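You operate a simulated robot arm through the tools that you are given. There is no shell and no other tool. Be economical: measure what you need, move in short steps, check, and stop when the job is done.

Carry out the task below with a simulated two-armed robot. There is one attempt and no reset: what you move stays moved.

TASK
On the top of the loading dock, fold the striped cloth in half.

It is judged by the outcome, as a careful person would: the job done as asked, and still so three seconds after it is handed in. It fails if anything else is knocked over, pushed out of place, dropped, spilled or broken. Flat cloth is picked up by pressing the open fingertips on it (5 to 10 N) and closing them slowly along it; thin cloth reads only 2 to 8 mm in the jaws.

THE ROBOT
Two 7-joint arms with two-finger parallel grippers on one trunk, on a base that drives. Base frame: it is fixed to the floor where the robot stands at the start and does not move with it; the origin is under the middle of the robot, x ahead of it, y to its left, z up; the surface under the hand at the start is at about z = 0.925. Readings come in m, degrees, newtons and seconds.
The left shoulder is at the start at [0.07, 0.188, 1.131], the right one opposite. With the tool pointing down near the work surface each hand reaches from about 0.34 to 0.8 m from the robot's upright axis, wherever it stands, measured 20 degrees to its own side. Places, roughly: top of the loading dock [0.5, 0.1, 0.9]. Payload 3.91 kg a hand.
Tool frame (each hand has its own): the origin (TCP) lies between the finger pads and is the grasp point; the fingertips stand 0.03 m ahead of it; z points along the fingers, y is the line along which they close. The gripper opens to 0.11 m. The fingers are 0.02 m wide and 0.01 m thick; the gripper's body (0.048 by 0.112 m) begins 0.055 m behind the TCP.
Orientation is that of the tool frame in the base frame, as [roll, pitch, yaw] about the fixed x, y, z axes, in that order (R = Rz(yaw) Ry(pitch) Rx(roll)). With the fingers straight down and closing along the base's y, the tool's x points along the base's -x, its y along +y and its z along -z.

THE INTERFACE
- The arms move only by the tool jog_arm. It takes "left_series", "right_series" or both (then of equal length, played together; a hand with none holds still); each is a list of rows, each an object of numbers (a shift or turn left out is 0, a gripper value left out holds the last): "ax", "ay", "az": the turn, a rotation vector about the tool's x, y, z in units of 120 degrees (1.0 is 120 degrees); "tx", "ty", "tz": the shift along the tool's x, y, z in units of 250 mm (1.0 is 250 mm); "gripper": the opening, from 0 (shut) to 1 (fully open). In form: [{"ax": .., "ay": .., "az": .., "tx": .., "ty": .., "tz": .., "gripper": ..}, ...]. A call has 1 to 8 rows; each row is the pose to reach, as a shift and turn from the pose commanded when the call began, along the tool's axes at that moment. A call with a number of a shift or a turn outside -1 to 1 is refused whole. Each row takes 0.2 s and may step no farther than 0.05 m and 8.6 degrees from the row before; otherwise, or with a gripper value out of range, the whole call is refused. A pose out of reach is approached as far as the arm can. The call stops where the force on the tool passes 40 N (or 10 N more than at its start, if that is more) or the arm is blocked; 0.2 s more then pass. The fingers move at their own pace (about 0.072 m/s each) and stop on an object; they squeeze with about 23 N. The grip force told is the motor's: it shows also when the fingers shut on nothing. Time passes only in rows, and 0.2 s behind the last, so rows that repeat a pose let the fingers close. It gives the time, the measured TCP pose, the force on the tool (base axes), the opening and the grip force at its end, in the units of the frame above (readings bear some noise), with the torque about the TCP (base axes, N m) and any sound that the robot's microphone picked up.
- Cameras (640 x 400 px; columns grow to the right, rows downward): "scene" is now at [0.1303, 0.0237, 1.3527]; the picture's right is [0.30, -0.96, 0.00], its down [-0.60, -0.19, -0.78] and it looks along [0.74, 0.23, -0.63] (base axes); focal length 253 px, centre (320, 200). "left" rides on the left gripper at [0.072, -0.017, -0.103] in its tool frame; the picture's right is [0.23, 0.97, 0.00], its down [-0.76, 0.18, -0.62] and it looks along [-0.61, 0.14, 0.78] (tool axes); focal length 222 px, centre (320, 200). "right" rides on the right gripper at [0.072, 0.017, -0.103] in its tool frame; the picture's right is [-0.23, 0.97, 0.00], its down [-0.76, -0.18, -0.62] and it looks along [-0.61, -0.14, 0.78] (tool axes); focal length 222 px, centre (320, 200). There is no depth. A picture from a camera that has moved, and an enlarged one, comes with that camera's place and axes in the base frame and with its lens.
- grab_frame(camera): a new picture of that camera. No time passes.
- raise_lower(by): slides the trunk up (or, below 0, down) by that many m; the arms and the scene camera ride with it, the base frame stays. It gives what a move gives, with no picture.
- roll_base(legs): drives the robot by 1 to 6 legs, each [ahead, turn to the left] in m and degrees, along the robot's own axes; the way and the turn of a leg run together, so that a leg with both is an arc; at most 1.5 m and 180 degrees a leg. The arms and the cameras ride along, it lands a little off, and it stops where it bumps. It gives what a move gives.
- head_to(pan, tilt): turns the head with the scene camera to pan (to the left, within 86 degrees either way) and tilt (down, from -29 to 69), counted from straight ahead of the robot. It gives what a move gives.
- close_up(camera, box): a new picture of the part [left, top, right, bottom] of that camera's present view, enlarged. No time passes.
- finish_job(): hands the job in; it is judged then, once.

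Go step by step. Nothing tells you exact positions but the pictures and the camera data: compare them with the known pose of the tool, close in by small moves and look again before you grip or let go. The budget is 120 turns and 100 pictures, counting those below and the enlarged ones. Unless the task says otherwise, let go and move clear before handing in, and close with one line.

The tools are called after "Request:" as a command line: name --argument value ..., lists and objects as JSON in quotes. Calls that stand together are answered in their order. jog_arm: Moves the arms, as the interface text tells. Its arguments: {"type":"object","properties":{"left_series":{"type":"array","items":{"type":"object","properties":{"ax":{"type":"number"},"ay":{"type":"number"},"az":{"type":"number"},"tx":{"type":"number"},"ty":{"type":"number"},"tz":{"type":"number"},"gripper":{"type":"number"}}}},"right_series":{"type":"array","items":{"type":"object","properties":{"ax":{"type":"number"},"ay":{"type":"number"},"az":{"type":"number"},"tx":{"type":"number"},"ty":{"type":"number"},"tz":{"type":"number"},"gripper":{"type":"number"}}}}},"required":[]} The other tools are called the same way: raise_lower (by) slides the trunk up or down; roll_base (legs) drives the base; head_to (pan, tilt) turns the head that bears the scene camera; grab_frame (camera) takes a picture; close_up (camera, box) takes an enlarged picture of a part of a camera's view; finish_job () hands the job in.

At the start:

```text
time_s: 0.0
left_eef_pos: [0.5195, 0.3623, 1.0643]
left_tcp_rot: [180.0, -0.1, 180.0]
left_wrist_force: [0.7, -0.3, -0.8]
left_ft_torque: [0.01, 0.0, 0.0]
left_gripper_width: 0.11
left_grip_force: 0.0
right_eef_pos: [0.4558, -0.0372, 1.1729]
right_tcp_rot: [-179.9, -0.1, 180.0]
right_wrist_force: [0.4, -0.7, 0.1]
right_ft_torque: [0.0, -0.01, 0.02]
right_gripper_width: 0.1101
right_grip_force: 0.0
trunk travel left (down, up): [-0.641, 0.299]
robot x, y, heading: [-0.0036, 0.0034, 0.0]
head pan, tilt: [17.2, 39.1]
```

scene: 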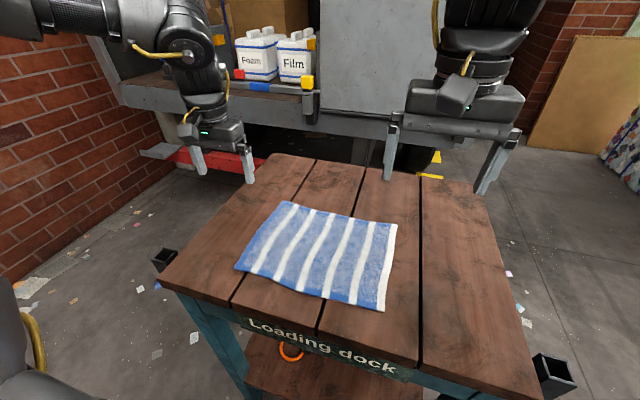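
right: 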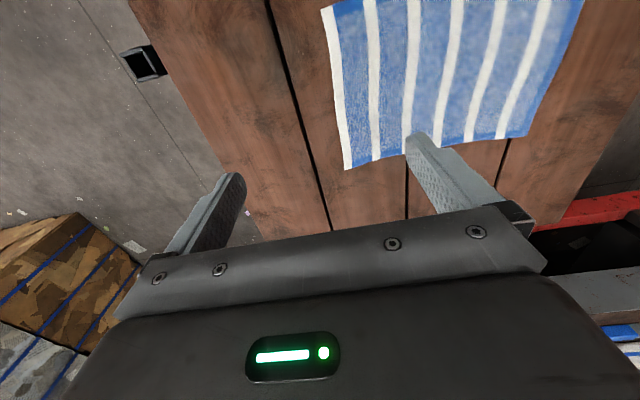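
left: 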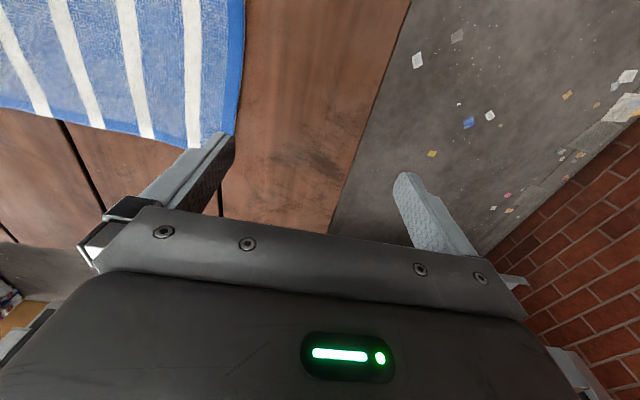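

The cloth lies roughly from x 0.37 to 0.60 and y −0.02 to 0.28, with its sides along the base axes. I plan to pinch both near corners and carry that edge to the far edge. First I back off a little for reach and look down.

Request:
roll_base --legs '[[-0.1, 0]]'

Request:
head_to --pan 12 --tilt 45

Request:
grab_frame --camera "scene"

```text
time_s: 1.1
left_eef_pos: [0.4198, 0.3632, 1.0642]
left_tcp_rot: [179.9, 0.0, 180.0]
left_wrist_force: [-0.7, 0.2, 0.2]
left_ft_torque: [-0.06, -0.01, 0.0]
left_gripper_width: 0.1101
left_grip_force: 0.1
right_eef_pos: [0.3562, -0.0364, 1.1728]
right_tcp_rot: [180.0, -0.1, -180.0]
right_wrist_force: [-0.8, -0.2, -0.1]
right_ft_torque: [0.01, -0.01, 0.02]
right_gripper_width: 0.1103
right_grip_force: 0.2
trunk travel left (down, up): [-0.641, 0.299]
robot x, y, heading: [-0.101, 0.0025, 0.2]
head pan, tilt: [17.2, 39.1]
```

```text
time_s: 1.8
left_eef_pos: [0.4191, 0.3624, 1.0648]
left_tcp_rot: [179.9, -0.1, -180.0]
left_wrist_force: [1.2, 0.2, 0.5]
left_ft_torque: [-0.02, -0.03, -0.02]
left_gripper_width: 0.1099
left_grip_force: 0.0
right_eef_pos: [0.356, -0.0364, 1.1738]
right_tcp_rot: [-180.0, 0.0, -180.0]
right_wrist_force: [-0.2, -0.2, 0.1]
right_ft_torque: [-0.02, -0.01, 0.02]
right_gripper_width: 0.11
right_grip_force: 0.1
trunk travel left (down, up): [-0.641, 0.299]
robot x, y, heading: [-0.1004, 0.0002, 0.1]
head pan, tilt: [12.0, 45.0]
```

```text
96 pictures are left
camera scene: at [0.0278, 0.0153, 1.3443], right [0.21, -0.98, 0.0], down [-0.69, -0.15, -0.71], along [0.69, 0.15, -0.71], focal length 253 px, centre (320, 200)
```

scene: 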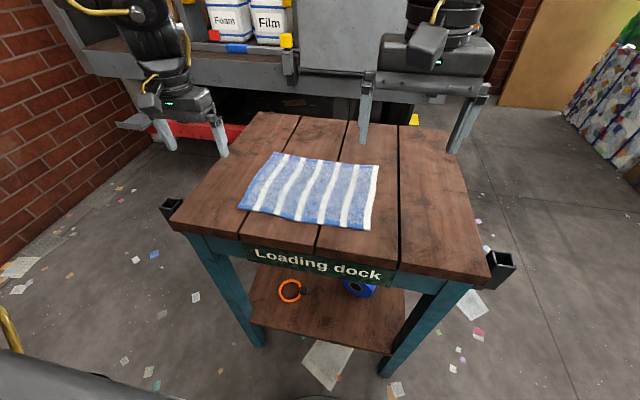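

The second view agrees: near corners are at about (0.371, −0.019) and (0.372, 0.280). I move both hands above the near edge and narrow the jaws.

Request:
jog_arm --left_series '[{"tx": 0.034, "ty": -0.117, "tz": 0.06, "gripper": 0.33}, {"tx": 0.068, "ty": -0.235, "tz": 0.12}, {"tx": 0.1, "ty": -0.35, "tz": 0.19}, {"tx": 0.136, "ty": -0.47, "tz": 0.26}, {"tx": 0.136, "ty": -0.47, "tz": 0.26}]' --right_series '[{"tx": -0.029, "ty": 0.05, "tz": 0.17, "gripper": 0.33}, {"tx": -0.058, "ty": 0.1, "tz": 0.34}, {"tx": -0.087, "ty": 0.15, "tz": 0.51}, {"tx": -0.116, "ty": 0.206, "tz": 0.69}, {"tx": -0.116, "ty": 0.206, "tz": 0.69}]'

Request:
grab_frame --camera "scene"

Request:
grab_frame --camera "left"

Request:
grab_frame --camera "right"

```text
time_s: 3.0
left_eef_pos: [0.3828, 0.2471, 0.9988]
left_tcp_rot: [-180.0, 0.1, -180.0]
left_wrist_force: [-1.1, 0.3, -0.1]
left_ft_torque: [-0.02, 0.0, 0.01]
left_gripper_width: 0.0362
left_grip_force: 0.1
right_eef_pos: [0.414, 0.0109, 1.0223]
right_tcp_rot: [-179.9, 0.1, 180.0]
right_wrist_force: [-0.1, -0.1, 0.2]
right_ft_torque: [0.02, -0.01, -0.02]
right_gripper_width: 0.0362
right_grip_force: 0.0
right hand out of reach, approached as far as the arm can: row 1, 2, 3, 4, 5
trunk travel left (down, up): [-0.641, 0.299]
robot x, y, heading: [-0.0981, 0.0002, -0.2]
head pan, tilt: [12.0, 45.0]
```

```text
95 pictures are left
camera scene: at [0.0269, 0.0161, 1.3443], right [0.21, -0.98, 0.0], down [-0.69, -0.15, -0.71], along [0.69, 0.15, -0.71], focal length 253 px, centre (320, 200)
```

scene: 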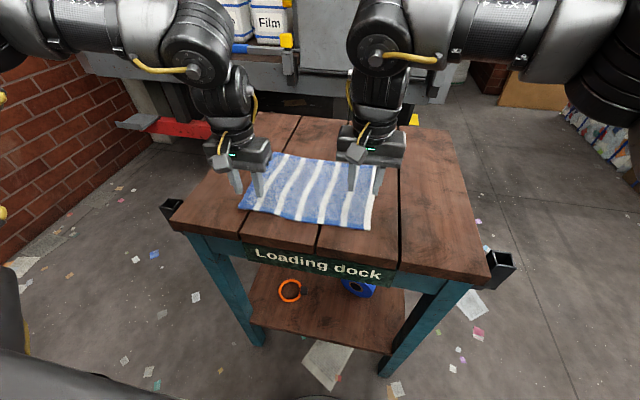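

```text
94 pictures are left
camera left: at [0.3101, 0.2288, 1.1015], right [-0.23, 0.97, 0.0], down [0.76, 0.18, 0.62], along [0.61, 0.14, -0.78], focal length 222 px, centre (320, 200)
```

left: 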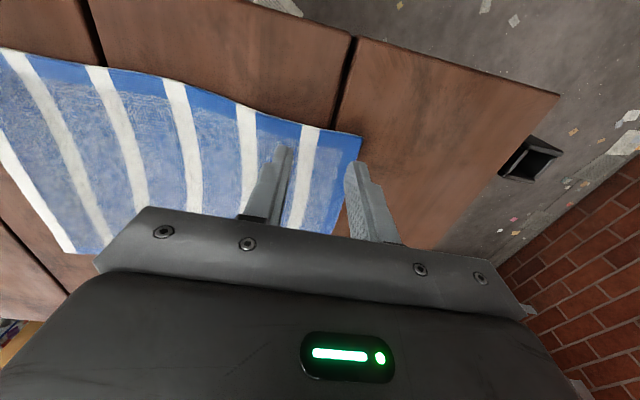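

```text
93 pictures are left
camera right: at [0.3423, 0.0273, 1.1256], right [0.23, 0.97, 0.0], down [0.76, -0.18, 0.62], along [0.61, -0.14, -0.78], focal length 222 px, centre (320, 200)
```

right: 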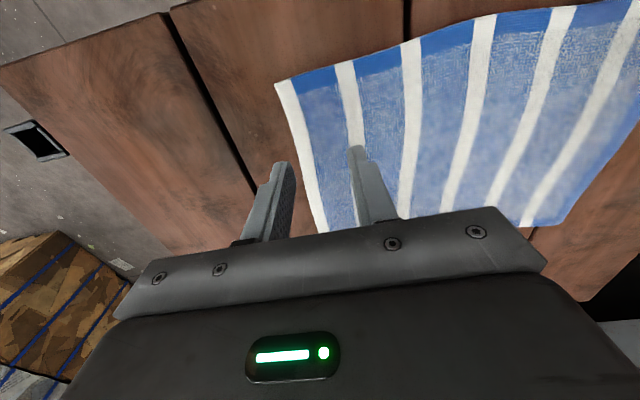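

The left hand is at its place, but the right stopped short. I let it settle to see whether that was only lag.

Request:
jog_arm --right_series '[{"tx": 0}, {"tx": 0}]'

```text
time_s: 3.6
left_eef_pos: [0.3839, 0.2449, 0.9987]
left_tcp_rot: [180.0, -0.1, 179.9]
left_wrist_force: [-0.1, -0.2, 0.3]
left_ft_torque: [0.03, -0.06, 0.0]
left_gripper_width: 0.0362
left_grip_force: 0.0
right_eef_pos: [0.4161, 0.0108, 1.0211]
right_tcp_rot: [-179.9, -0.1, -179.9]
right_wrist_force: [0.0, -1.0, -0.5]
right_ft_torque: [-0.02, 0.01, 0.02]
right_gripper_width: 0.0364
right_grip_force: 0.0
trunk travel left (down, up): [-0.641, 0.299]
robot x, y, heading: [-0.0988, -0.0031, 0.2]
head pan, tilt: [12.0, 45.0]
```

The right hand now holds a reachable pose without complaint. I step it toward the near edge and down.

Request:
jog_arm --right_series '[{"tz": 0.08}, {"tx": 0.06, "tz": 0.08}, {"tx": 0.12, "tz": 0.08}]'

```text
time_s: 4.4
left_eef_pos: [0.3842, 0.2455, 0.9976]
left_tcp_rot: [179.9, -0.1, 180.0]
left_wrist_force: [0.1, 0.8, 0.5]
left_ft_torque: [0.03, 0.01, 0.0]
left_gripper_width: 0.0364
left_grip_force: 0.0
right_eef_pos: [0.4188, 0.0103, 1.0013]
right_tcp_rot: [180.0, 0.0, -180.0]
right_wrist_force: [0.4, -0.4, 0.4]
right_ft_torque: [0.02, -0.02, 0.0]
right_gripper_width: 0.0363
right_grip_force: 0.0
right hand out of reach, approached as far as the arm can: row 2, 3
trunk travel left (down, up): [-0.641, 0.299]
robot x, y, heading: [-0.1017, 0.002, -0.1]
head pan, tilt: [12.0, 45.0]
```

The right hand's inner limit is about 0.52 m ahead of the robot here. Backing off 4.5 cm more puts both near corners in reach while the far edge stays reachable.

Request:
roll_base --legs '[[-0.045, 0]]'

Request:
jog_arm --left_series '[{"tx": -0.09}, {"tx": -0.18}, {"tx": -0.18}]' --right_series '[{"tx": -0.02}, {"tx": -0.045, "ty": 0.02}, {"tx": -0.045, "ty": 0.02}]'

Request:
grab_frame --camera "left"

Request:
grab_frame --camera "right"

Request:
close_up --camera "scene" --box '[200, 80, 440, 230]'

```text
time_s: 5.3
left_eef_pos: [0.3415, 0.2455, 0.9978]
left_tcp_rot: [180.0, -0.1, 179.9]
left_wrist_force: [-0.3, 0.9, 0.3]
left_ft_torque: [0.02, 0.01, 0.0]
left_gripper_width: 0.0362
left_grip_force: 0.1
right_eef_pos: [0.3769, 0.0111, 0.9997]
right_tcp_rot: [180.0, -0.3, -179.9]
right_wrist_force: [0.2, -0.6, 0.2]
right_ft_torque: [0.03, 0.01, -0.02]
right_gripper_width: 0.0362
right_grip_force: 0.1
trunk travel left (down, up): [-0.641, 0.299]
robot x, y, heading: [-0.1433, 0.0006, -0.0]
head pan, tilt: [12.0, 45.0]
```

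```text
time_s: 6.1
left_eef_pos: [0.376, 0.2555, 0.9954]
left_tcp_rot: [-179.9, 0.1, -180.0]
left_wrist_force: [0.2, -0.5, 0.0]
left_ft_torque: [0.03, -0.01, -0.01]
left_gripper_width: 0.0363
left_grip_force: 0.1
left hand out of reach, approached as far as the arm can: row 2, 3
right_eef_pos: [0.3863, 0.0146, 1.0021]
right_tcp_rot: [180.0, -0.2, -179.9]
right_wrist_force: [-0.9, 0.2, 0.3]
right_ft_torque: [0.08, 0.01, -0.03]
right_gripper_width: 0.0364
right_grip_force: 0.1
trunk travel left (down, up): [-0.641, 0.299]
robot x, y, heading: [-0.1438, 0.0005, -0.2]
head pan, tilt: [12.0, 45.0]
```

```text
92 pictures are left
camera left: at [0.3042, 0.2368, 1.0994], right [-0.23, 0.97, 0.0], down [0.76, 0.18, 0.62], along [0.61, 0.14, -0.78], focal length 222 px, centre (320, 200)
```

left: 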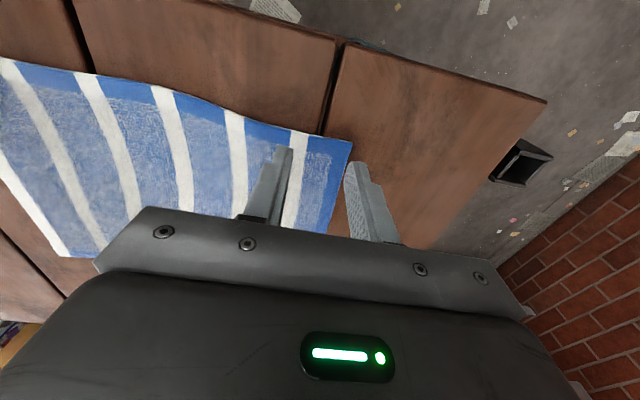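

```text
91 pictures are left
camera right: at [0.3133, 0.0303, 1.1057], right [0.23, 0.97, 0.0], down [0.76, -0.18, 0.62], along [0.61, -0.14, -0.78], focal length 222 px, centre (320, 200)
```

right: 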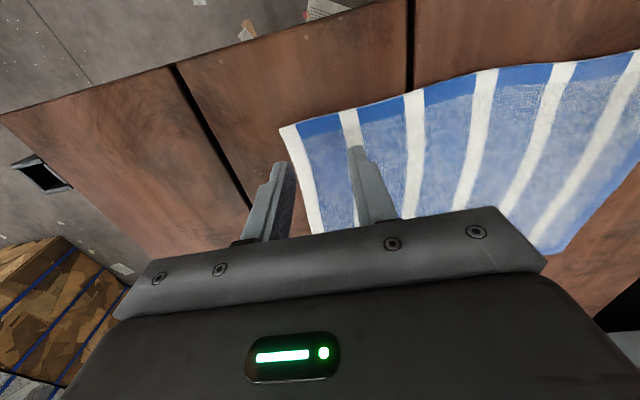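

```text
2.67 times, centred on (320, 155) of scene
camera zoom: at [-0.0165, 0.0146, 1.3442], right [0.21, -0.98, 0.0], down [-0.69, -0.15, -0.71], along [0.69, 0.15, -0.71], focal length 675 px, centre (320, 320)
```

zoom: 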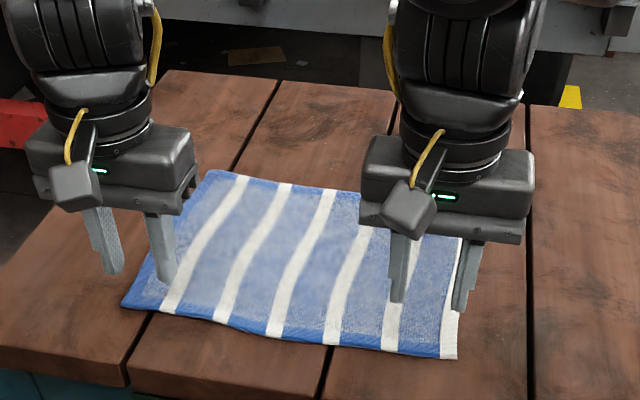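

The right hand is over its corner. The left stopped slightly short and drifted outward, so I nudge it on.

Request:
jog_arm --left_series '[{"ty": -0.02}, {"tx": -0.02, "ty": -0.04}, {"tx": -0.04, "ty": -0.04}]'

```text
time_s: 6.9
left_eef_pos: [0.3794, 0.2571, 0.9928]
left_tcp_rot: [-179.9, 0.1, 180.0]
left_wrist_force: [-0.3, -1.4, -0.5]
left_ft_torque: [0.02, 0.02, 0.03]
left_gripper_width: 0.0363
left_grip_force: 0.0
left hand out of reach, approached as far as the arm can: row 1, 2, 3
right_eef_pos: [0.3876, 0.0146, 1.0011]
right_tcp_rot: [180.0, -0.1, -179.8]
right_wrist_force: [0.9, 0.2, 0.3]
right_ft_torque: [-0.03, -0.01, 0.03]
right_gripper_width: 0.0362
right_grip_force: 0.2
trunk travel left (down, up): [-0.641, 0.299]
robot x, y, heading: [-0.1461, 0.0017, 0.2]
head pan, tilt: [12.0, 45.0]
```

It looks like the hands keep about 0.24 m between them. I shift the right hand 1 cm outward and narrow both jaws so that both fingers of each land on cloth.

Request:
jog_arm --right_series '[{"ty": -0.036, "gripper": 0.22}, {"ty": -0.036}]' --left_series '[{"tx": 0, "gripper": 0.22}, {"tx": 0}]'

Request:
jog_arm --left_series '[{"ty": -0.01}, {"ty": -0.02, "tx": -0.02}, {"ty": -0.02, "tx": -0.02}]'

```text
time_s: 7.5
left_eef_pos: [0.3796, 0.2548, 0.9931]
left_tcp_rot: [-179.8, 0.1, 180.0]
left_wrist_force: [0.2, -0.8, 0.4]
left_ft_torque: [-0.03, 0.01, -0.02]
left_gripper_width: 0.0243
left_grip_force: 0.1
right_eef_pos: [0.3862, 0.0059, 1.0017]
right_tcp_rot: [179.9, -0.1, -180.0]
right_wrist_force: [0.1, -0.6, -0.7]
right_ft_torque: [0.0, 0.01, 0.0]
right_gripper_width: 0.0241
right_grip_force: 0.0
trunk travel left (down, up): [-0.641, 0.299]
robot x, y, heading: [-0.1453, -0.0013, 0.0]
head pan, tilt: [12.0, 45.0]
```

```text
time_s: 8.3
left_eef_pos: [0.3813, 0.2565, 0.9915]
left_tcp_rot: [-179.8, 0.2, 180.0]
left_wrist_force: [-0.1, -0.4, 0.1]
left_ft_torque: [-0.03, 0.01, 0.01]
left_gripper_width: 0.0242
left_grip_force: 0.0
left hand out of reach, approached as far as the arm can: row 2, 3
right_eef_pos: [0.3859, 0.0053, 1.0022]
right_tcp_rot: [-179.9, -0.1, -179.9]
right_wrist_force: [0.4, -0.2, -0.2]
right_ft_torque: [0.0, 0.0, -0.01]
right_gripper_width: 0.0242
right_grip_force: 0.0
trunk travel left (down, up): [-0.641, 0.299]
robot x, y, heading: [-0.1443, -0.0007, -0.0]
head pan, tilt: [12.0, 45.0]
```

The left hand seems to meet a joint limit rather than the other hand. Before touching the cloth I rehearse the fold path in the air to see what is reachable.

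Request:
jog_arm --left_series '[{"tz": -0.16}, {"tz": -0.28, "tx": -0.1}, {"tz": -0.28, "tx": -0.28}, {"tz": -0.28, "tx": -0.46}, {"tz": -0.2, "tx": -0.62}, {"tz": -0.1, "tx": -0.76}, {"tz": 0.0, "tx": -0.83}, {"tz": 0, "tx": -0.83}]' --right_series '[{"tz": -0.16}, {"tz": -0.28, "tx": -0.1}, {"tz": -0.28, "tx": -0.28}, {"tz": -0.28, "tx": -0.46}, {"tz": -0.2, "tx": -0.62}, {"tz": -0.1, "tx": -0.76}, {"tz": 0.0, "tx": -0.83}, {"tz": 0, "tx": -0.83}]'

Request:
grab_frame --camera "scene"

```text
time_s: 10.1
left_eef_pos: [0.4425, 0.3255, 0.9837]
left_tcp_rot: [-179.9, 0.2, 180.0]
left_wrist_force: [0.2, -0.1, 0.0]
left_ft_torque: [0.02, -0.02, -0.02]
left_gripper_width: 0.0244
left_grip_force: 0.1
left hand out of reach, approached as far as the arm can: row 1, 2, 3, 4, 5, 6, 7, 8
right_eef_pos: [0.5142, -0.0117, 0.9795]
right_tcp_rot: [-180.0, -0.1, -179.9]
right_wrist_force: [0.1, 0.8, 0.4]
right_ft_torque: [-0.02, 0.0, -0.03]
right_gripper_width: 0.0239
right_grip_force: 0.0
right hand out of reach, approached as far as the arm can: row 4, 5, 6, 7, 8
trunk travel left (down, up): [-0.641, 0.299]
robot x, y, heading: [-0.1442, -0.0016, -0.0]
head pan, tilt: [12.0, 45.0]
```

```text
89 pictures are left
camera scene: at [-0.0157, 0.0152, 1.3441], right [0.21, -0.98, 0.0], down [-0.69, -0.15, -0.71], along [0.69, 0.15, -0.71], focal length 253 px, centre (320, 200)
```

scene: 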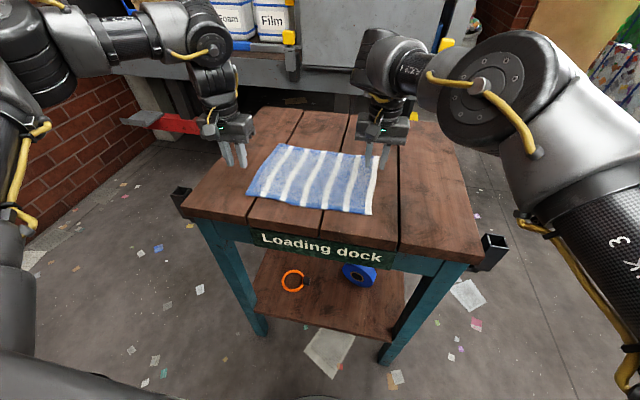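

The cloth sits off to the robot's left, so the right arm has to reach across the midline and both arms run into limits. I raise the trunk, back off, and come in again about 13 cm to the left so the cloth is centred.

Request:
raise_lower --by 0.12

Request:
roll_base --legs '[[-0.42, 0], [0.283, 27], [0.283, -27]]'

Request:
head_to --pan 0 --tilt 50

Request:
grab_frame --camera "scene"

```text
time_s: 11.6
left_eef_pos: [0.4439, 0.3253, 1.103]
left_tcp_rot: [-179.9, 0.1, 180.0]
left_wrist_force: [0.5, -0.9, -0.4]
left_ft_torque: [0.0, -0.01, -0.01]
left_gripper_width: 0.0241
left_grip_force: 0.0
right_eef_pos: [0.5144, -0.0104, 1.0995]
right_tcp_rot: [179.9, -0.1, -179.9]
right_wrist_force: [-0.2, 0.0, 0.3]
right_ft_torque: [-0.04, -0.02, 0.0]
right_gripper_width: 0.0242
right_grip_force: 0.0
trunk travel left (down, up): [-0.761, 0.179]
robot x, y, heading: [-0.1459, -0.0008, -0.3]
head pan, tilt: [12.0, 45.0]
```

```text
time_s: 17.3
left_eef_pos: [0.5568, 0.4473, 1.105]
left_tcp_rot: [-179.8, 0.2, 179.6]
left_wrist_force: [0.3, -0.8, 0.2]
left_ft_torque: [0.02, 0.02, -0.02]
left_gripper_width: 0.0241
left_grip_force: 0.1
right_eef_pos: [0.6263, 0.1097, 1.1]
right_tcp_rot: [179.9, 0.0, 179.6]
right_wrist_force: [0.5, 0.0, -0.9]
right_ft_torque: [0.0, -0.04, -0.01]
right_gripper_width: 0.0241
right_grip_force: 0.0
trunk travel left (down, up): [-0.761, 0.179]
robot x, y, heading: [-0.0312, 0.1272, -0.4]
head pan, tilt: [12.0, 45.0]
```

```text
time_s: 18.1
left_eef_pos: [0.5596, 0.4461, 1.1038]
left_tcp_rot: [180.0, 0.2, 179.5]
left_wrist_force: [-0.2, 0.4, 0.2]
left_ft_torque: [0.0, 0.03, -0.05]
left_gripper_width: 0.0242
left_grip_force: 0.1
right_eef_pos: [0.6281, 0.1098, 1.0996]
right_tcp_rot: [-179.9, -0.1, 179.5]
right_wrist_force: [-0.1, -0.5, -0.4]
right_ft_torque: [0.02, -0.04, 0.0]
right_gripper_width: 0.0244
right_grip_force: 0.1
trunk travel left (down, up): [-0.761, 0.179]
robot x, y, heading: [-0.0292, 0.1325, -0.6]
head pan, tilt: [0.0, 50.0]
```

```text
88 pictures are left
camera scene: at [0.0959, 0.1248, 1.4571], right [-0.01, -1.0, 0.0], down [-0.77, 0.01, -0.64], along [0.64, -0.01, -0.77], focal length 253 px, centre (320, 200)
```

scene: 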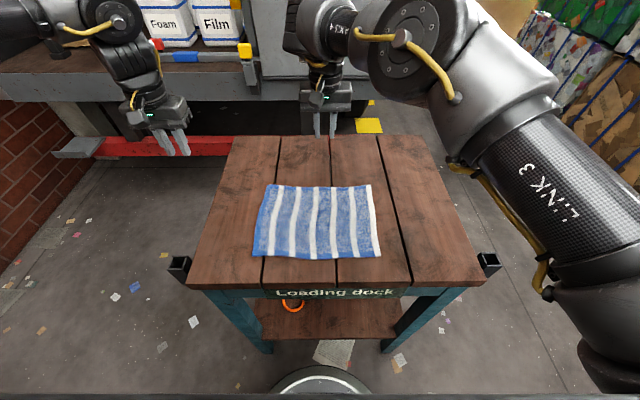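

The cloth is now centred ahead. I bring both hands back over its near corners at a safe height.

Request:
jog_arm --left_series '[{"tx": 0.117, "ty": -0.13}, {"tx": 0.233, "ty": -0.26}, {"tx": 0.35, "ty": -0.39}, {"tx": 0.467, "ty": -0.52}, {"tx": 0.583, "ty": -0.65}, {"tx": 0.7, "ty": -0.78}, {"tx": 0.7, "ty": -0.78}]' --right_series '[{"tx": 0.162, "ty": -0.067}, {"tx": 0.324, "ty": -0.133}, {"tx": 0.486, "ty": -0.2}, {"tx": 0.648, "ty": -0.267}, {"tx": 0.81, "ty": -0.333}, {"tx": 0.972, "ty": -0.4}, {"tx": 0.972, "ty": -0.4}]'

```text
time_s: 19.7
left_eef_pos: [0.4413, 0.3447, 1.1055]
left_tcp_rot: [-179.7, 0.1, 179.3]
left_wrist_force: [0.2, 1.2, 0.3]
left_ft_torque: [-0.03, -0.01, 0.02]
left_gripper_width: 0.0244
left_grip_force: 0.0
left hand out of reach, approached as far as the arm can: row 3, 4, 5, 6, 7
right_eef_pos: [0.4699, -0.0213, 1.1141]
right_tcp_rot: [-179.9, -0.2, 179.6]
right_wrist_force: [-1.1, -0.7, 0.0]
right_ft_torque: [-0.01, -0.02, -0.01]
right_gripper_width: 0.0241
right_grip_force: 0.1
right hand out of reach, approached as far as the arm can: row 4, 5, 6, 7
trunk travel left (down, up): [-0.761, 0.179]
robot x, y, heading: [-0.0305, 0.1288, -0.6]
head pan, tilt: [0.0, 50.0]
```

Both hands stopped at an inner limit, which may ease with the hands lower relative to the shoulders. I lower them with the trunk kept up, then try going in again.

Request:
jog_arm --left_series '[{"tz": 0.16}, {"tz": 0.32}, {"tz": 0.42}, {"tz": 0.42, "tx": 0.11, "ty": -0.15}, {"tz": 0.42, "tx": 0.22, "ty": -0.3}, {"tz": 0.42, "tx": 0.22, "ty": -0.38}, {"tz": 0.42, "tx": 0.22, "ty": -0.38}]' --right_series '[{"tz": 0.16}, {"tz": 0.32}, {"tz": 0.45}, {"tz": 0.45, "tx": 0.12}, {"tz": 0.45, "tx": 0.24, "ty": 0.05}, {"tz": 0.45, "tx": 0.34, "ty": 0.1}, {"tz": 0.45, "tx": 0.34, "ty": 0.1}]'

Request:
grab_frame --camera "scene"

```text
time_s: 21.3
left_eef_pos: [0.4372, 0.3649, 1.0136]
left_tcp_rot: [-179.8, 0.2, 179.3]
left_wrist_force: [-0.4, -0.1, 0.1]
left_ft_torque: [-0.02, 0.0, 0.01]
left_gripper_width: 0.0242
left_grip_force: 0.1
left hand out of reach, approached as far as the arm can: row 1, 2, 3, 4, 5, 6, 7
right_eef_pos: [0.4633, -0.0326, 0.9988]
right_tcp_rot: [179.9, -0.2, 179.7]
right_wrist_force: [0.0, 0.3, -0.4]
right_ft_torque: [0.01, 0.01, 0.0]
right_gripper_width: 0.0241
right_grip_force: 0.0
right hand out of reach, approached as far as the arm can: row 1, 2, 4, 5, 6, 7
trunk travel left (down, up): [-0.761, 0.179]
robot x, y, heading: [-0.0312, 0.1312, -0.8]
head pan, tilt: [0.0, 50.0]
```

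```text
87 pictures are left
camera scene: at [0.0947, 0.1241, 1.4572], right [-0.01, -1.0, 0.0], down [-0.77, 0.01, -0.64], along [0.64, -0.01, -0.77], focal length 253 px, centre (320, 200)
```

scene: 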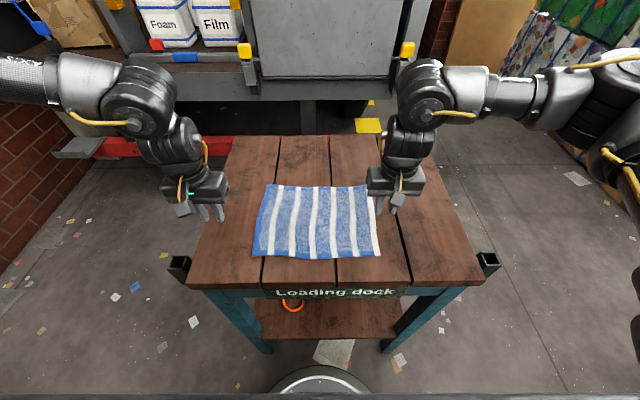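

The forearms come in from the sides, so the wrist twist is likely the limit. Turning each hand 45° with its forearm should free it, and it also suits a corner pinch.

Request:
jog_arm --left_series '[{"az": 0.0625}, {"az": 0.125}, {"az": 0.1875}, {"az": 0.25}, {"az": 0.3125}, {"az": 0.375}, {"az": 0.375}]' --right_series '[{"az": -0.0625}, {"az": -0.125}, {"az": -0.1875}, {"az": -0.25}, {"az": -0.3125}, {"az": -0.375}, {"az": -0.375}]'

```text
time_s: 22.9
left_eef_pos: [0.4379, 0.3707, 1.0136]
left_tcp_rot: [-180.0, 0.2, 134.3]
left_wrist_force: [0.4, -0.3, -0.2]
left_ft_torque: [0.01, 0.0, 0.01]
left_gripper_width: 0.0243
left_grip_force: 0.0
right_eef_pos: [0.4659, -0.0276, 0.9977]
right_tcp_rot: [179.9, -0.2, -135.3]
right_wrist_force: [-0.2, -0.4, -0.2]
right_ft_torque: [0.0, 0.01, 0.03]
right_gripper_width: 0.0241
right_grip_force: 0.2
trunk travel left (down, up): [-0.761, 0.179]
robot x, y, heading: [-0.0318, 0.1236, -0.4]
head pan, tilt: [0.0, 50.0]
```

Both wrists turned freely. Now I try the approach to the corners again with the 45° hands.

Request:
jog_arm --left_series '[{"tx": -0.057, "ty": -0.149, "tz": 0.02}, {"tx": -0.114, "ty": -0.297, "tz": 0.04}, {"tx": -0.171, "ty": -0.446, "tz": 0.06}, {"tx": -0.171, "ty": -0.446, "tz": 0.06}]' --right_series '[{"tx": 0.051, "ty": 0.1}, {"tx": 0.103, "ty": 0.195}, {"tx": 0.154, "ty": 0.292}, {"tx": 0.154, "ty": 0.292}]'

Request:
grab_frame --camera "scene"

```text
time_s: 23.9
left_eef_pos: [0.3828, 0.3449, 1.0309]
left_tcp_rot: [-180.0, 0.1, 134.5]
left_wrist_force: [0.8, -0.1, 0.0]
left_ft_torque: [0.0, -0.01, -0.02]
left_gripper_width: 0.0241
left_grip_force: 0.0
left hand out of reach, approached as far as the arm can: row 1, 2, 3, 4
right_eef_pos: [0.3877, -0.0034, 0.9961]
right_tcp_rot: [179.9, -0.1, -135.6]
right_wrist_force: [-0.4, 0.2, 0.1]
right_ft_torque: [-0.01, 0.02, 0.0]
right_gripper_width: 0.0242
right_grip_force: 0.1
trunk travel left (down, up): [-0.761, 0.179]
robot x, y, heading: [-0.0337, 0.1272, -0.4]
head pan, tilt: [0.0, 50.0]
```

```text
86 pictures are left
camera scene: at [0.095, 0.1247, 1.4572], right [-0.01, -1.0, 0.0], down [-0.77, 0.01, -0.64], along [0.64, -0.01, -0.77], focal length 253 px, centre (320, 200)
```

scene: 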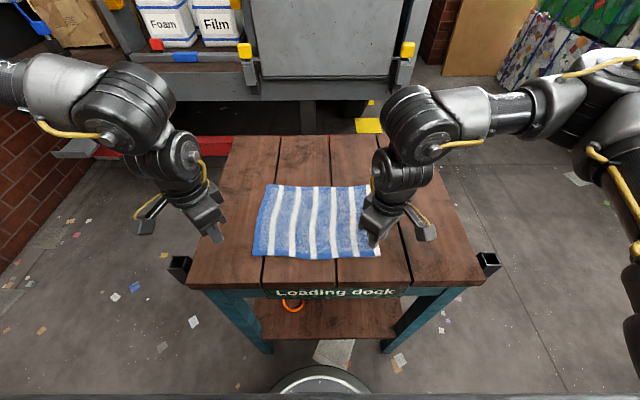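

The right hand is now exactly over its corner. The left still balks, so I turn it a bit further and try again.

Request:
jog_arm --left_series '[{"az": 0.07}, {"az": 0.14}, {"az": 0.21}, {"az": 0.28}, {"az": 0.35}, {"az": 0.35}]'

Request:
jog_arm --left_series '[{"ty": -0.06}, {"ty": -0.12}, {"ty": -0.12}]'

```text
time_s: 25.3
left_eef_pos: [0.3838, 0.3447, 1.03]
left_tcp_rot: [179.9, 0.1, 92.3]
left_wrist_force: [-0.6, 0.5, -0.8]
left_ft_torque: [-0.01, 0.04, 0.02]
left_gripper_width: 0.024
left_grip_force: 0.1
right_eef_pos: [0.3889, -0.003, 0.9972]
right_tcp_rot: [179.9, -0.1, -135.6]
right_wrist_force: [0.3, -0.3, -0.6]
right_ft_torque: [0.01, -0.02, -0.02]
right_gripper_width: 0.0244
right_grip_force: 0.2
trunk travel left (down, up): [-0.761, 0.179]
robot x, y, heading: [-0.027, 0.1268, -0.7]
head pan, tilt: [0.0, 50.0]
```

```text
time_s: 26.1
left_eef_pos: [0.3528, 0.3439, 1.0312]
left_tcp_rot: [179.8, 0.0, 92.4]
left_wrist_force: [1.0, -0.4, 0.0]
left_ft_torque: [-0.01, 0.0, 0.0]
left_gripper_width: 0.0241
left_grip_force: 0.1
right_eef_pos: [0.3884, -0.0031, 0.9956]
right_tcp_rot: [179.9, -0.1, -135.5]
right_wrist_force: [-0.3, -1.3, 0.3]
right_ft_torque: [-0.01, 0.04, -0.02]
right_gripper_width: 0.0242
right_grip_force: 0.1
trunk travel left (down, up): [-0.761, 0.179]
robot x, y, heading: [-0.0307, 0.129, -0.5]
head pan, tilt: [0.0, 50.0]
```

With this turn the left hand moves freely. Next I take it inward to y ≈ 0.26.

Request:
jog_arm --left_series '[{"tx": -0.1, "tz": 0.05}, {"tx": -0.2, "tz": 0.1}, {"tx": -0.32, "tz": 0.13}, {"tx": -0.32, "ty": 0.12, "tz": 0.13}, {"tx": -0.32, "ty": 0.12, "tz": 0.13}]'

Request:
grab_frame --camera "scene"

```text
time_s: 27.3
left_eef_pos: [0.3767, 0.3446, 1.0296]
left_tcp_rot: [179.9, 0.3, 92.4]
left_wrist_force: [-0.5, 0.0, -0.8]
left_ft_torque: [-0.02, -0.01, -0.01]
left_gripper_width: 0.0241
left_grip_force: 0.1
left hand out of reach, approached as far as the arm can: row 1, 2, 3, 4, 5
right_eef_pos: [0.3868, -0.0024, 0.9954]
right_tcp_rot: [179.9, -0.1, -135.5]
right_wrist_force: [0.1, 0.4, 0.1]
right_ft_torque: [0.01, -0.01, 0.0]
right_gripper_width: 0.0244
right_grip_force: 0.2
trunk travel left (down, up): [-0.761, 0.179]
robot x, y, heading: [-0.0338, 0.1292, -0.5]
head pan, tilt: [0.0, 50.0]
```

```text
85 pictures are left
camera scene: at [0.0946, 0.1252, 1.4572], right [-0.01, -1.0, 0.0], down [-0.77, 0.01, -0.64], along [0.64, -0.01, -0.77], focal length 253 px, centre (320, 200)
```

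scene: 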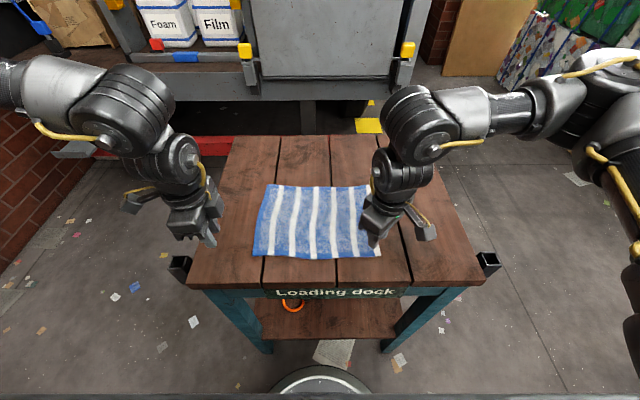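

The left hand slides in x but not inward or down. I probe it higher up, moving out to its start-like posture first and then inward.

Request:
jog_arm --left_series '[{"tz": -0.15}, {"tz": -0.3}, {"tz": -0.45}, {"tz": -0.45, "tx": -0.15}, {"tz": -0.45, "tx": -0.3}, {"tz": -0.45, "tx": -0.34}]'

```text
time_s: 28.7
left_eef_pos: [0.3717, 0.3253, 1.1446]
left_tcp_rot: [179.8, 0.2, 92.5]
left_wrist_force: [0.2, 0.4, 0.5]
left_ft_torque: [-0.01, -0.01, 0.0]
left_gripper_width: 0.0241
left_grip_force: 0.0
left hand out of reach, approached as far as the arm can: row 4, 5, 6
right_eef_pos: [0.3882, -0.0023, 0.9965]
right_tcp_rot: [180.0, 0.0, -135.5]
right_wrist_force: [0.4, -0.4, -0.9]
right_ft_torque: [0.0, -0.03, -0.02]
right_gripper_width: 0.0241
right_grip_force: 0.0
trunk travel left (down, up): [-0.761, 0.179]
robot x, y, heading: [-0.0299, 0.1243, -0.6]
head pan, tilt: [0.0, 50.0]
```

Higher up, the left hand came slightly further inward, as if a shoulder joint is at its limit. I try going high, then inward, then down so the elbow takes a different posture.

Request:
jog_arm --left_series '[{"tz": -0.19}, {"tz": -0.38}, {"tz": -0.57}, {"tz": -0.7, "tx": -0.1}, {"tz": -0.7, "tx": -0.28}, {"tz": -0.7, "tx": -0.46}, {"tz": -0.7, "tx": -0.5}]'

Request:
grab_frame --camera "scene"

```text
time_s: 30.3
left_eef_pos: [0.337, 0.3301, 1.2865]
left_tcp_rot: [179.9, 0.6, 92.4]
left_wrist_force: [0.3, 0.0, -0.3]
left_ft_torque: [0.03, 0.06, 0.0]
left_gripper_width: 0.024
left_grip_force: 0.1
left hand out of reach, approached as far as the arm can: row 2, 3, 4, 5, 6, 7
right_eef_pos: [0.3881, -0.0024, 0.9958]
right_tcp_rot: [179.9, -0.1, -135.4]
right_wrist_force: [-0.6, 0.0, -0.5]
right_ft_torque: [0.0, -0.01, -0.02]
right_gripper_width: 0.0242
right_grip_force: 0.1
trunk travel left (down, up): [-0.761, 0.179]
robot x, y, heading: [-0.0297, 0.1283, -0.6]
head pan, tilt: [0.0, 50.0]
```

```text
84 pictures are left
camera scene: at [0.0947, 0.125, 1.4572], right [-0.01, -1.0, 0.0], down [-0.77, 0.01, -0.64], along [0.64, -0.01, -0.77], focal length 253 px, centre (320, 200)
```

scene: 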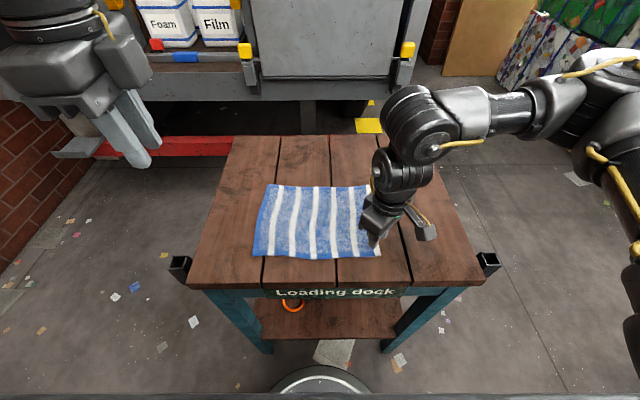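

The left arm's posture won't allow this reach, but the right arm works well here. I will fold corner by corner with single hands, and first rehearse the right hand's path to the far right corner in the air.

Request:
jog_arm --right_series '[{"tz": -0.16}, {"tz": -0.2, "tx": -0.11, "ty": -0.11}, {"tz": -0.2, "tx": -0.22, "ty": -0.22}, {"tz": -0.2, "tx": -0.33, "ty": -0.33}, {"tz": -0.2, "tx": -0.44, "ty": -0.44}, {"tz": -0.1, "tx": -0.56, "ty": -0.55}, {"tz": 0, "tx": -0.56, "ty": -0.55}]'

```text
time_s: 31.9
left_eef_pos: [0.338, 0.3302, 1.2846]
left_tcp_rot: [179.8, 0.6, 92.5]
left_wrist_force: [0.1, 0.1, 0.8]
left_ft_torque: [0.02, -0.02, -0.02]
left_gripper_width: 0.0245
left_grip_force: 0.0
right_eef_pos: [0.586, -0.0035, 0.9967]
right_tcp_rot: [180.0, -0.1, -135.5]
right_wrist_force: [-0.6, -0.6, 0.1]
right_ft_torque: [0.04, -0.01, 0.01]
right_gripper_width: 0.0242
right_grip_force: 0.0
trunk travel left (down, up): [-0.761, 0.179]
robot x, y, heading: [-0.0323, 0.1286, -0.6]
head pan, tilt: [0.0, 50.0]
```

The right hand covers the whole path. I return to the near right corner, descend until it is just above the cloth and look.

Request:
jog_arm --right_series '[{"tx": 0.12, "ty": 0.11}, {"tx": 0.23, "ty": 0.22}, {"tx": 0.34, "ty": 0.33}, {"tx": 0.45, "ty": 0.44}, {"tx": 0.56, "ty": 0.55}, {"tx": 0.56, "ty": 0.55, "tz": 0.08}, {"tx": 0.56, "ty": 0.55, "tz": 0.1}]'

Request:
grab_frame --camera "right"

Request:
close_up --camera "scene" --box '[300, 170, 460, 270]'

```text
time_s: 33.5
left_eef_pos: [0.3374, 0.3304, 1.285]
left_tcp_rot: [179.8, 0.6, 92.4]
left_wrist_force: [0.6, -1.0, 0.4]
left_ft_torque: [0.0, 0.01, -0.03]
left_gripper_width: 0.0242
left_grip_force: 0.0
right_eef_pos: [0.3866, -0.0022, 0.9727]
right_tcp_rot: [179.9, -0.1, -135.7]
right_wrist_force: [-0.2, 0.4, -0.5]
right_ft_torque: [0.0, -0.02, 0.01]
right_gripper_width: 0.0243
right_grip_force: 0.0
trunk travel left (down, up): [-0.761, 0.179]
robot x, y, heading: [-0.0319, 0.1279, -0.8]
head pan, tilt: [0.0, 50.0]
```

```text
83 pictures are left
camera right: at [0.3241, -0.042, 1.0763], right [-0.52, 0.85, 0.0], down [0.67, 0.41, 0.62], along [0.53, 0.32, -0.78], focal length 222 px, centre (320, 200)
```

right: 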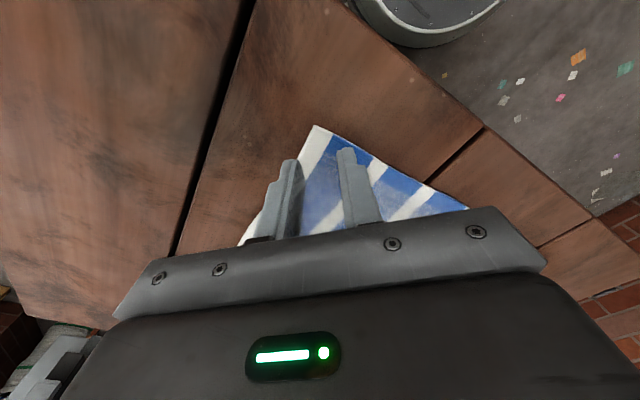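

```text
4.00 times, centred on (380, 220) of scene
camera zoom: at [0.095, 0.1249, 1.4572], right [-0.01, -1.0, 0.0], down [-0.77, 0.01, -0.64], along [0.64, -0.01, -0.77], focal length 1013 px, centre (80, 120)
```

zoom: 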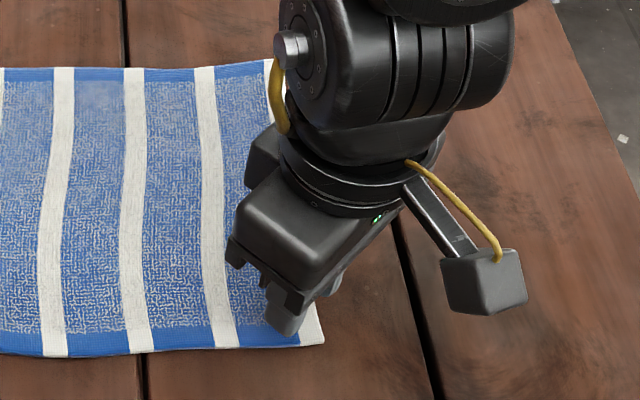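

The two fingertips straddle the near right corner of the cloth, about 2 cm above it. I go down in small steps to make contact.

Request:
jog_arm --right_series '[{"tz": 0.02}, {"tz": 0.04}, {"tz": 0.05}, {"tz": 0.05}]'

```text
time_s: 34.5
left_eef_pos: [0.3376, 0.3303, 1.2862]
left_tcp_rot: [179.8, 0.6, 92.5]
left_wrist_force: [-0.1, 0.6, -0.2]
left_ft_torque: [-0.01, 0.0, 0.03]
left_gripper_width: 0.024
left_grip_force: 0.1
right_eef_pos: [0.3878, -0.0034, 0.9596]
right_tcp_rot: [179.9, -0.1, -135.5]
right_wrist_force: [0.1, 0.0, 0.7]
right_ft_torque: [0.04, 0.0, 0.01]
right_gripper_width: 0.0242
right_grip_force: 0.1
trunk travel left (down, up): [-0.761, 0.179]
robot x, y, heading: [-0.0302, 0.1269, -0.5]
head pan, tilt: [0.0, 50.0]
```

Request:
jog_arm --right_series '[{"tz": 0.008}, {"tz": 0.016}, {"tz": 0.016}]'

```text
time_s: 35.3
left_eef_pos: [0.3362, 0.3301, 1.2866]
left_tcp_rot: [179.7, 0.5, 92.5]
left_wrist_force: [-0.9, 0.3, 0.8]
left_ft_torque: [0.0, -0.02, 0.03]
left_gripper_width: 0.0243
left_grip_force: 0.0
right_eef_pos: [0.3879, -0.003, 0.9566]
right_tcp_rot: [-179.9, 0.1, -135.6]
right_wrist_force: [3.5, -4.0, 24.2]
right_ft_torque: [0.03, -0.05, 0.04]
right_gripper_width: 0.024
right_grip_force: 0.0
trunk travel left (down, up): [-0.761, 0.179]
robot x, y, heading: [-0.0282, 0.1278, -0.6]
head pan, tilt: [0.0, 50.0]
```

Contact is at about z 0.957 with 24 N, which is too firm. I ease up to about 8 N and close slowly.

Request:
jog_arm --right_series '[{"tz": -0.005}, {"tz": -0.005}]'

```text
time_s: 35.9
left_eef_pos: [0.3374, 0.3317, 1.2849]
left_tcp_rot: [179.8, 0.5, 92.6]
left_wrist_force: [0.2, -0.1, 0.3]
left_ft_torque: [0.03, -0.02, 0.02]
left_gripper_width: 0.0242
left_grip_force: 0.1
right_eef_pos: [0.3874, -0.0023, 0.9585]
right_tcp_rot: [180.0, 0.0, -135.5]
right_wrist_force: [4.3, -2.9, 22.0]
right_ft_torque: [0.0, -0.14, -0.01]
right_gripper_width: 0.0234
right_grip_force: 0.0
trunk travel left (down, up): [-0.761, 0.179]
robot x, y, heading: [-0.0305, 0.1288, -0.5]
head pan, tilt: [0.0, 50.0]
```

Request:
jog_arm --right_series '[{"tz": -0.007}, {"tz": -0.007}]'

```text
time_s: 36.5
left_eef_pos: [0.3362, 0.3309, 1.2852]
left_tcp_rot: [179.8, 0.7, 92.5]
left_wrist_force: [-0.6, 0.3, 0.4]
left_ft_torque: [-0.01, 0.0, 0.0]
left_gripper_width: 0.0244
left_grip_force: 0.0
right_eef_pos: [0.3869, -0.0028, 0.9578]
right_tcp_rot: [179.9, 0.0, -135.6]
right_wrist_force: [3.2, 0.0, 10.1]
right_ft_torque: [0.02, -0.05, -0.01]
right_gripper_width: 0.0236
right_grip_force: 0.0
trunk travel left (down, up): [-0.761, 0.179]
robot x, y, heading: [-0.0283, 0.1266, -0.8]
head pan, tilt: [0.0, 50.0]
```

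The press is now about 10 N. I close slowly.

Request:
jog_arm --right_series '[{"gripper": 0.19}, {"gripper": 0.16}, {"gripper": 0.13}, {"gripper": 0.1}, {"gripper": 0.07}, {"gripper": 0.04}, {"gripper": 0.0}, {"gripper": 0.0}]'

Request:
grab_frame --camera "right"

```text
time_s: 38.3
left_eef_pos: [0.3356, 0.3315, 1.2856]
left_tcp_rot: [179.7, 0.6, 92.5]
left_wrist_force: [-0.3, -0.1, -0.5]
left_ft_torque: [0.04, 0.02, -0.03]
left_gripper_width: 0.0241
left_grip_force: 0.0
right_eef_pos: [0.3866, -0.0021, 0.9581]
right_tcp_rot: [-180.0, 0.0, -135.6]
right_wrist_force: [0.3, 0.7, 7.8]
right_ft_torque: [0.02, -0.02, 0.02]
right_gripper_width: 0.0003
right_grip_force: 23.2
trunk travel left (down, up): [-0.761, 0.179]
robot x, y, heading: [-0.0317, 0.126, -0.7]
head pan, tilt: [0.0, 50.0]
```

```text
81 pictures are left
camera right: at [0.3237, -0.0422, 1.0619], right [-0.52, 0.85, 0.0], down [0.67, 0.41, 0.62], along [0.53, 0.32, -0.78], focal length 222 px, centre (320, 200)
```

right: 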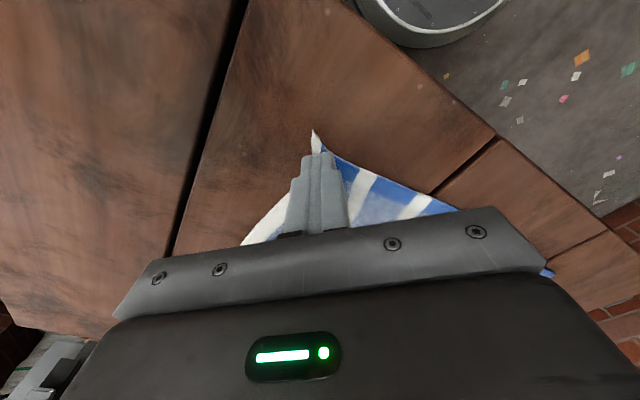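

The width reads only 0.3 mm, though the corner looks bunched. A small lift will show whether it holds.

Request:
jog_arm --right_series '[{"tz": -0.05}, {"tz": -0.12}, {"tz": -0.12}]'

Request:
grab_frame --camera "right"

```text
time_s: 39.1
left_eef_pos: [0.3379, 0.3311, 1.2852]
left_tcp_rot: [179.8, 0.6, 92.6]
left_wrist_force: [0.3, 0.2, -0.1]
left_ft_torque: [0.03, -0.02, 0.01]
left_gripper_width: 0.0241
left_grip_force: 0.1
right_eef_pos: [0.3883, -0.0046, 0.988]
right_tcp_rot: [179.9, -0.2, -135.5]
right_wrist_force: [-0.5, -0.2, 0.5]
right_ft_torque: [0.01, 0.03, 0.01]
right_gripper_width: 0.0001
right_grip_force: 23.0
trunk travel left (down, up): [-0.761, 0.179]
robot x, y, heading: [-0.0292, 0.1285, -0.5]
head pan, tilt: [0.0, 50.0]
```

```text
80 pictures are left
camera right: at [0.325, -0.0428, 1.0915], right [-0.52, 0.85, 0.0], down [0.67, 0.41, 0.62], along [0.53, 0.32, -0.78], focal length 222 px, centre (320, 200)
```

right: 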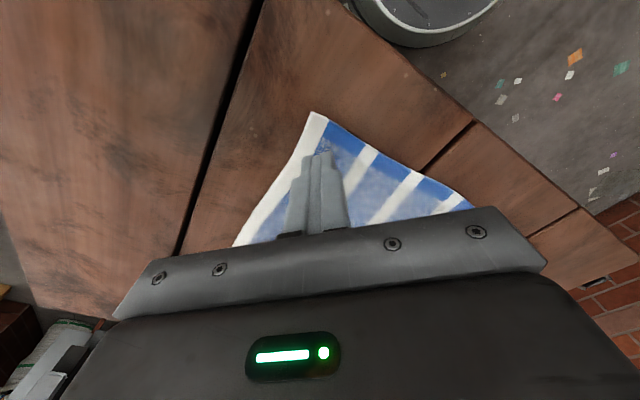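

The cloth slipped out. I retry slightly further in, with wider jaws and steady pressure.

Request:
jog_arm --right_series '[{"gripper": 0.45, "tx": -0.05}, {"tx": -0.05}, {"tx": -0.05, "tz": 0.06}, {"tx": -0.05, "tz": 0.11}, {"tx": -0.05, "tz": 0.117}, {"tx": -0.05, "tz": 0.117}]'

Request:
grab_frame --camera "right"

```text
time_s: 40.5
left_eef_pos: [0.3372, 0.3306, 1.2847]
left_tcp_rot: [179.8, 0.6, 92.5]
left_wrist_force: [0.2, 0.3, -0.7]
left_ft_torque: [-0.01, 0.02, 0.01]
left_gripper_width: 0.0243
left_grip_force: 0.0
right_eef_pos: [0.3957, 0.0051, 0.9595]
right_tcp_rot: [179.9, -0.1, -135.6]
right_wrist_force: [0.8, -0.4, 2.4]
right_ft_torque: [-0.01, 0.02, 0.01]
right_gripper_width: 0.0495
right_grip_force: 0.0
trunk travel left (down, up): [-0.761, 0.179]
robot x, y, heading: [-0.0301, 0.1316, -0.9]
head pan, tilt: [0.0, 50.0]
```

```text
79 pictures are left
camera right: at [0.3329, -0.0334, 1.0626], right [-0.52, 0.85, 0.0], down [0.67, 0.41, 0.62], along [0.53, 0.32, -0.78], focal length 222 px, centre (320, 200)
```

right: 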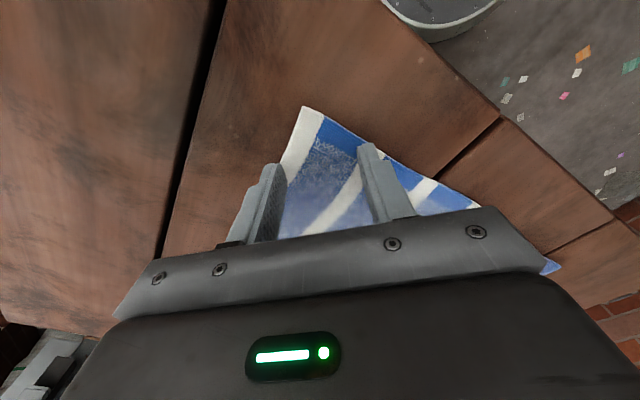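

The outer finger sits right on the cloth edge. I lift, narrow slightly, shift further in, and press again.

Request:
jog_arm --right_series '[{"tz": -0.03, "gripper": 0.36}, {"tz": -0.03, "tx": -0.025, "ty": 0.005}, {"tz": 0.002, "tx": -0.025, "ty": 0.005}, {"tz": 0.007, "tx": -0.025, "ty": 0.005}, {"tz": 0.007, "tx": -0.025, "ty": 0.005}]'

Request:
grab_frame --camera "right"

```text
time_s: 41.7
left_eef_pos: [0.3365, 0.3329, 1.2847]
left_tcp_rot: [179.7, 0.6, 92.5]
left_wrist_force: [0.3, -0.1, 0.5]
left_ft_torque: [0.01, 0.0, -0.02]
left_gripper_width: 0.0243
left_grip_force: 0.1
right_eef_pos: [0.3986, 0.0095, 0.9587]
right_tcp_rot: [180.0, -0.1, -135.5]
right_wrist_force: [2.3, 0.9, 10.1]
right_ft_torque: [0.01, -0.04, 0.07]
right_gripper_width: 0.0395
right_grip_force: 0.0
trunk travel left (down, up): [-0.761, 0.179]
robot x, y, heading: [-0.0316, 0.1272, -0.6]
head pan, tilt: [0.0, 50.0]
```

```text
78 pictures are left
camera right: at [0.3358, -0.0282, 1.0614], right [-0.52, 0.85, 0.0], down [0.67, 0.41, 0.62], along [0.53, 0.32, -0.78], focal length 222 px, centre (320, 200)
```

right: 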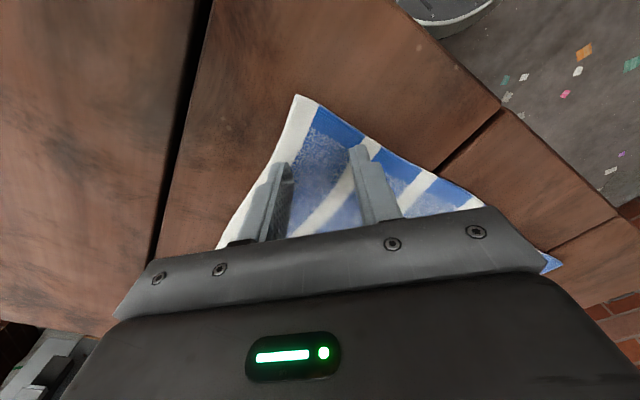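

Both fingers rest on cloth at 10 N. I close slowly.

Request:
jog_arm --right_series '[{"gripper": 0.32}, {"gripper": 0.28}, {"gripper": 0.24}, {"gripper": 0.2}, {"gripper": 0.16}, {"gripper": 0.13}, {"gripper": 0.1}, {"gripper": 0.1}]'

Request:
grab_frame --camera "right"

```text
time_s: 43.5
left_eef_pos: [0.3372, 0.3311, 1.2865]
left_tcp_rot: [179.7, 0.6, 92.4]
left_wrist_force: [-0.6, 0.1, 0.3]
left_ft_torque: [0.02, 0.01, 0.01]
left_gripper_width: 0.0242
left_grip_force: 0.1
right_eef_pos: [0.397, 0.0094, 0.9568]
right_tcp_rot: [-179.9, 0.1, -135.6]
right_wrist_force: [0.3, -0.6, 17.4]
right_ft_torque: [0.01, -0.02, 0.02]
right_gripper_width: 0.0106
right_grip_force: 0.1
trunk travel left (down, up): [-0.761, 0.179]
robot x, y, heading: [-0.0316, 0.1275, -0.8]
head pan, tilt: [0.0, 50.0]
```

```text
77 pictures are left
camera right: at [0.335, -0.0284, 1.0613], right [-0.52, 0.85, 0.0], down [0.67, 0.41, 0.62], along [0.53, 0.32, -0.78], focal length 222 px, centre (320, 200)
```

right: 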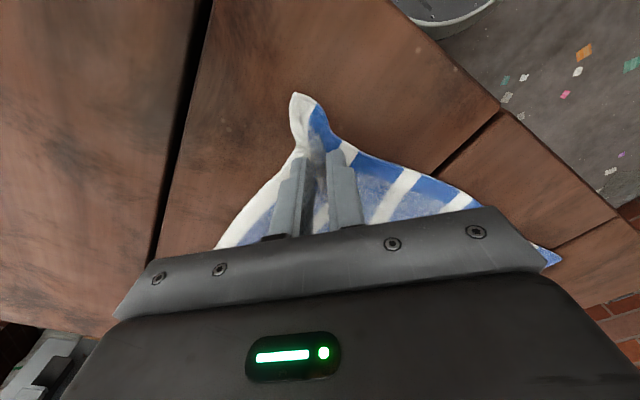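

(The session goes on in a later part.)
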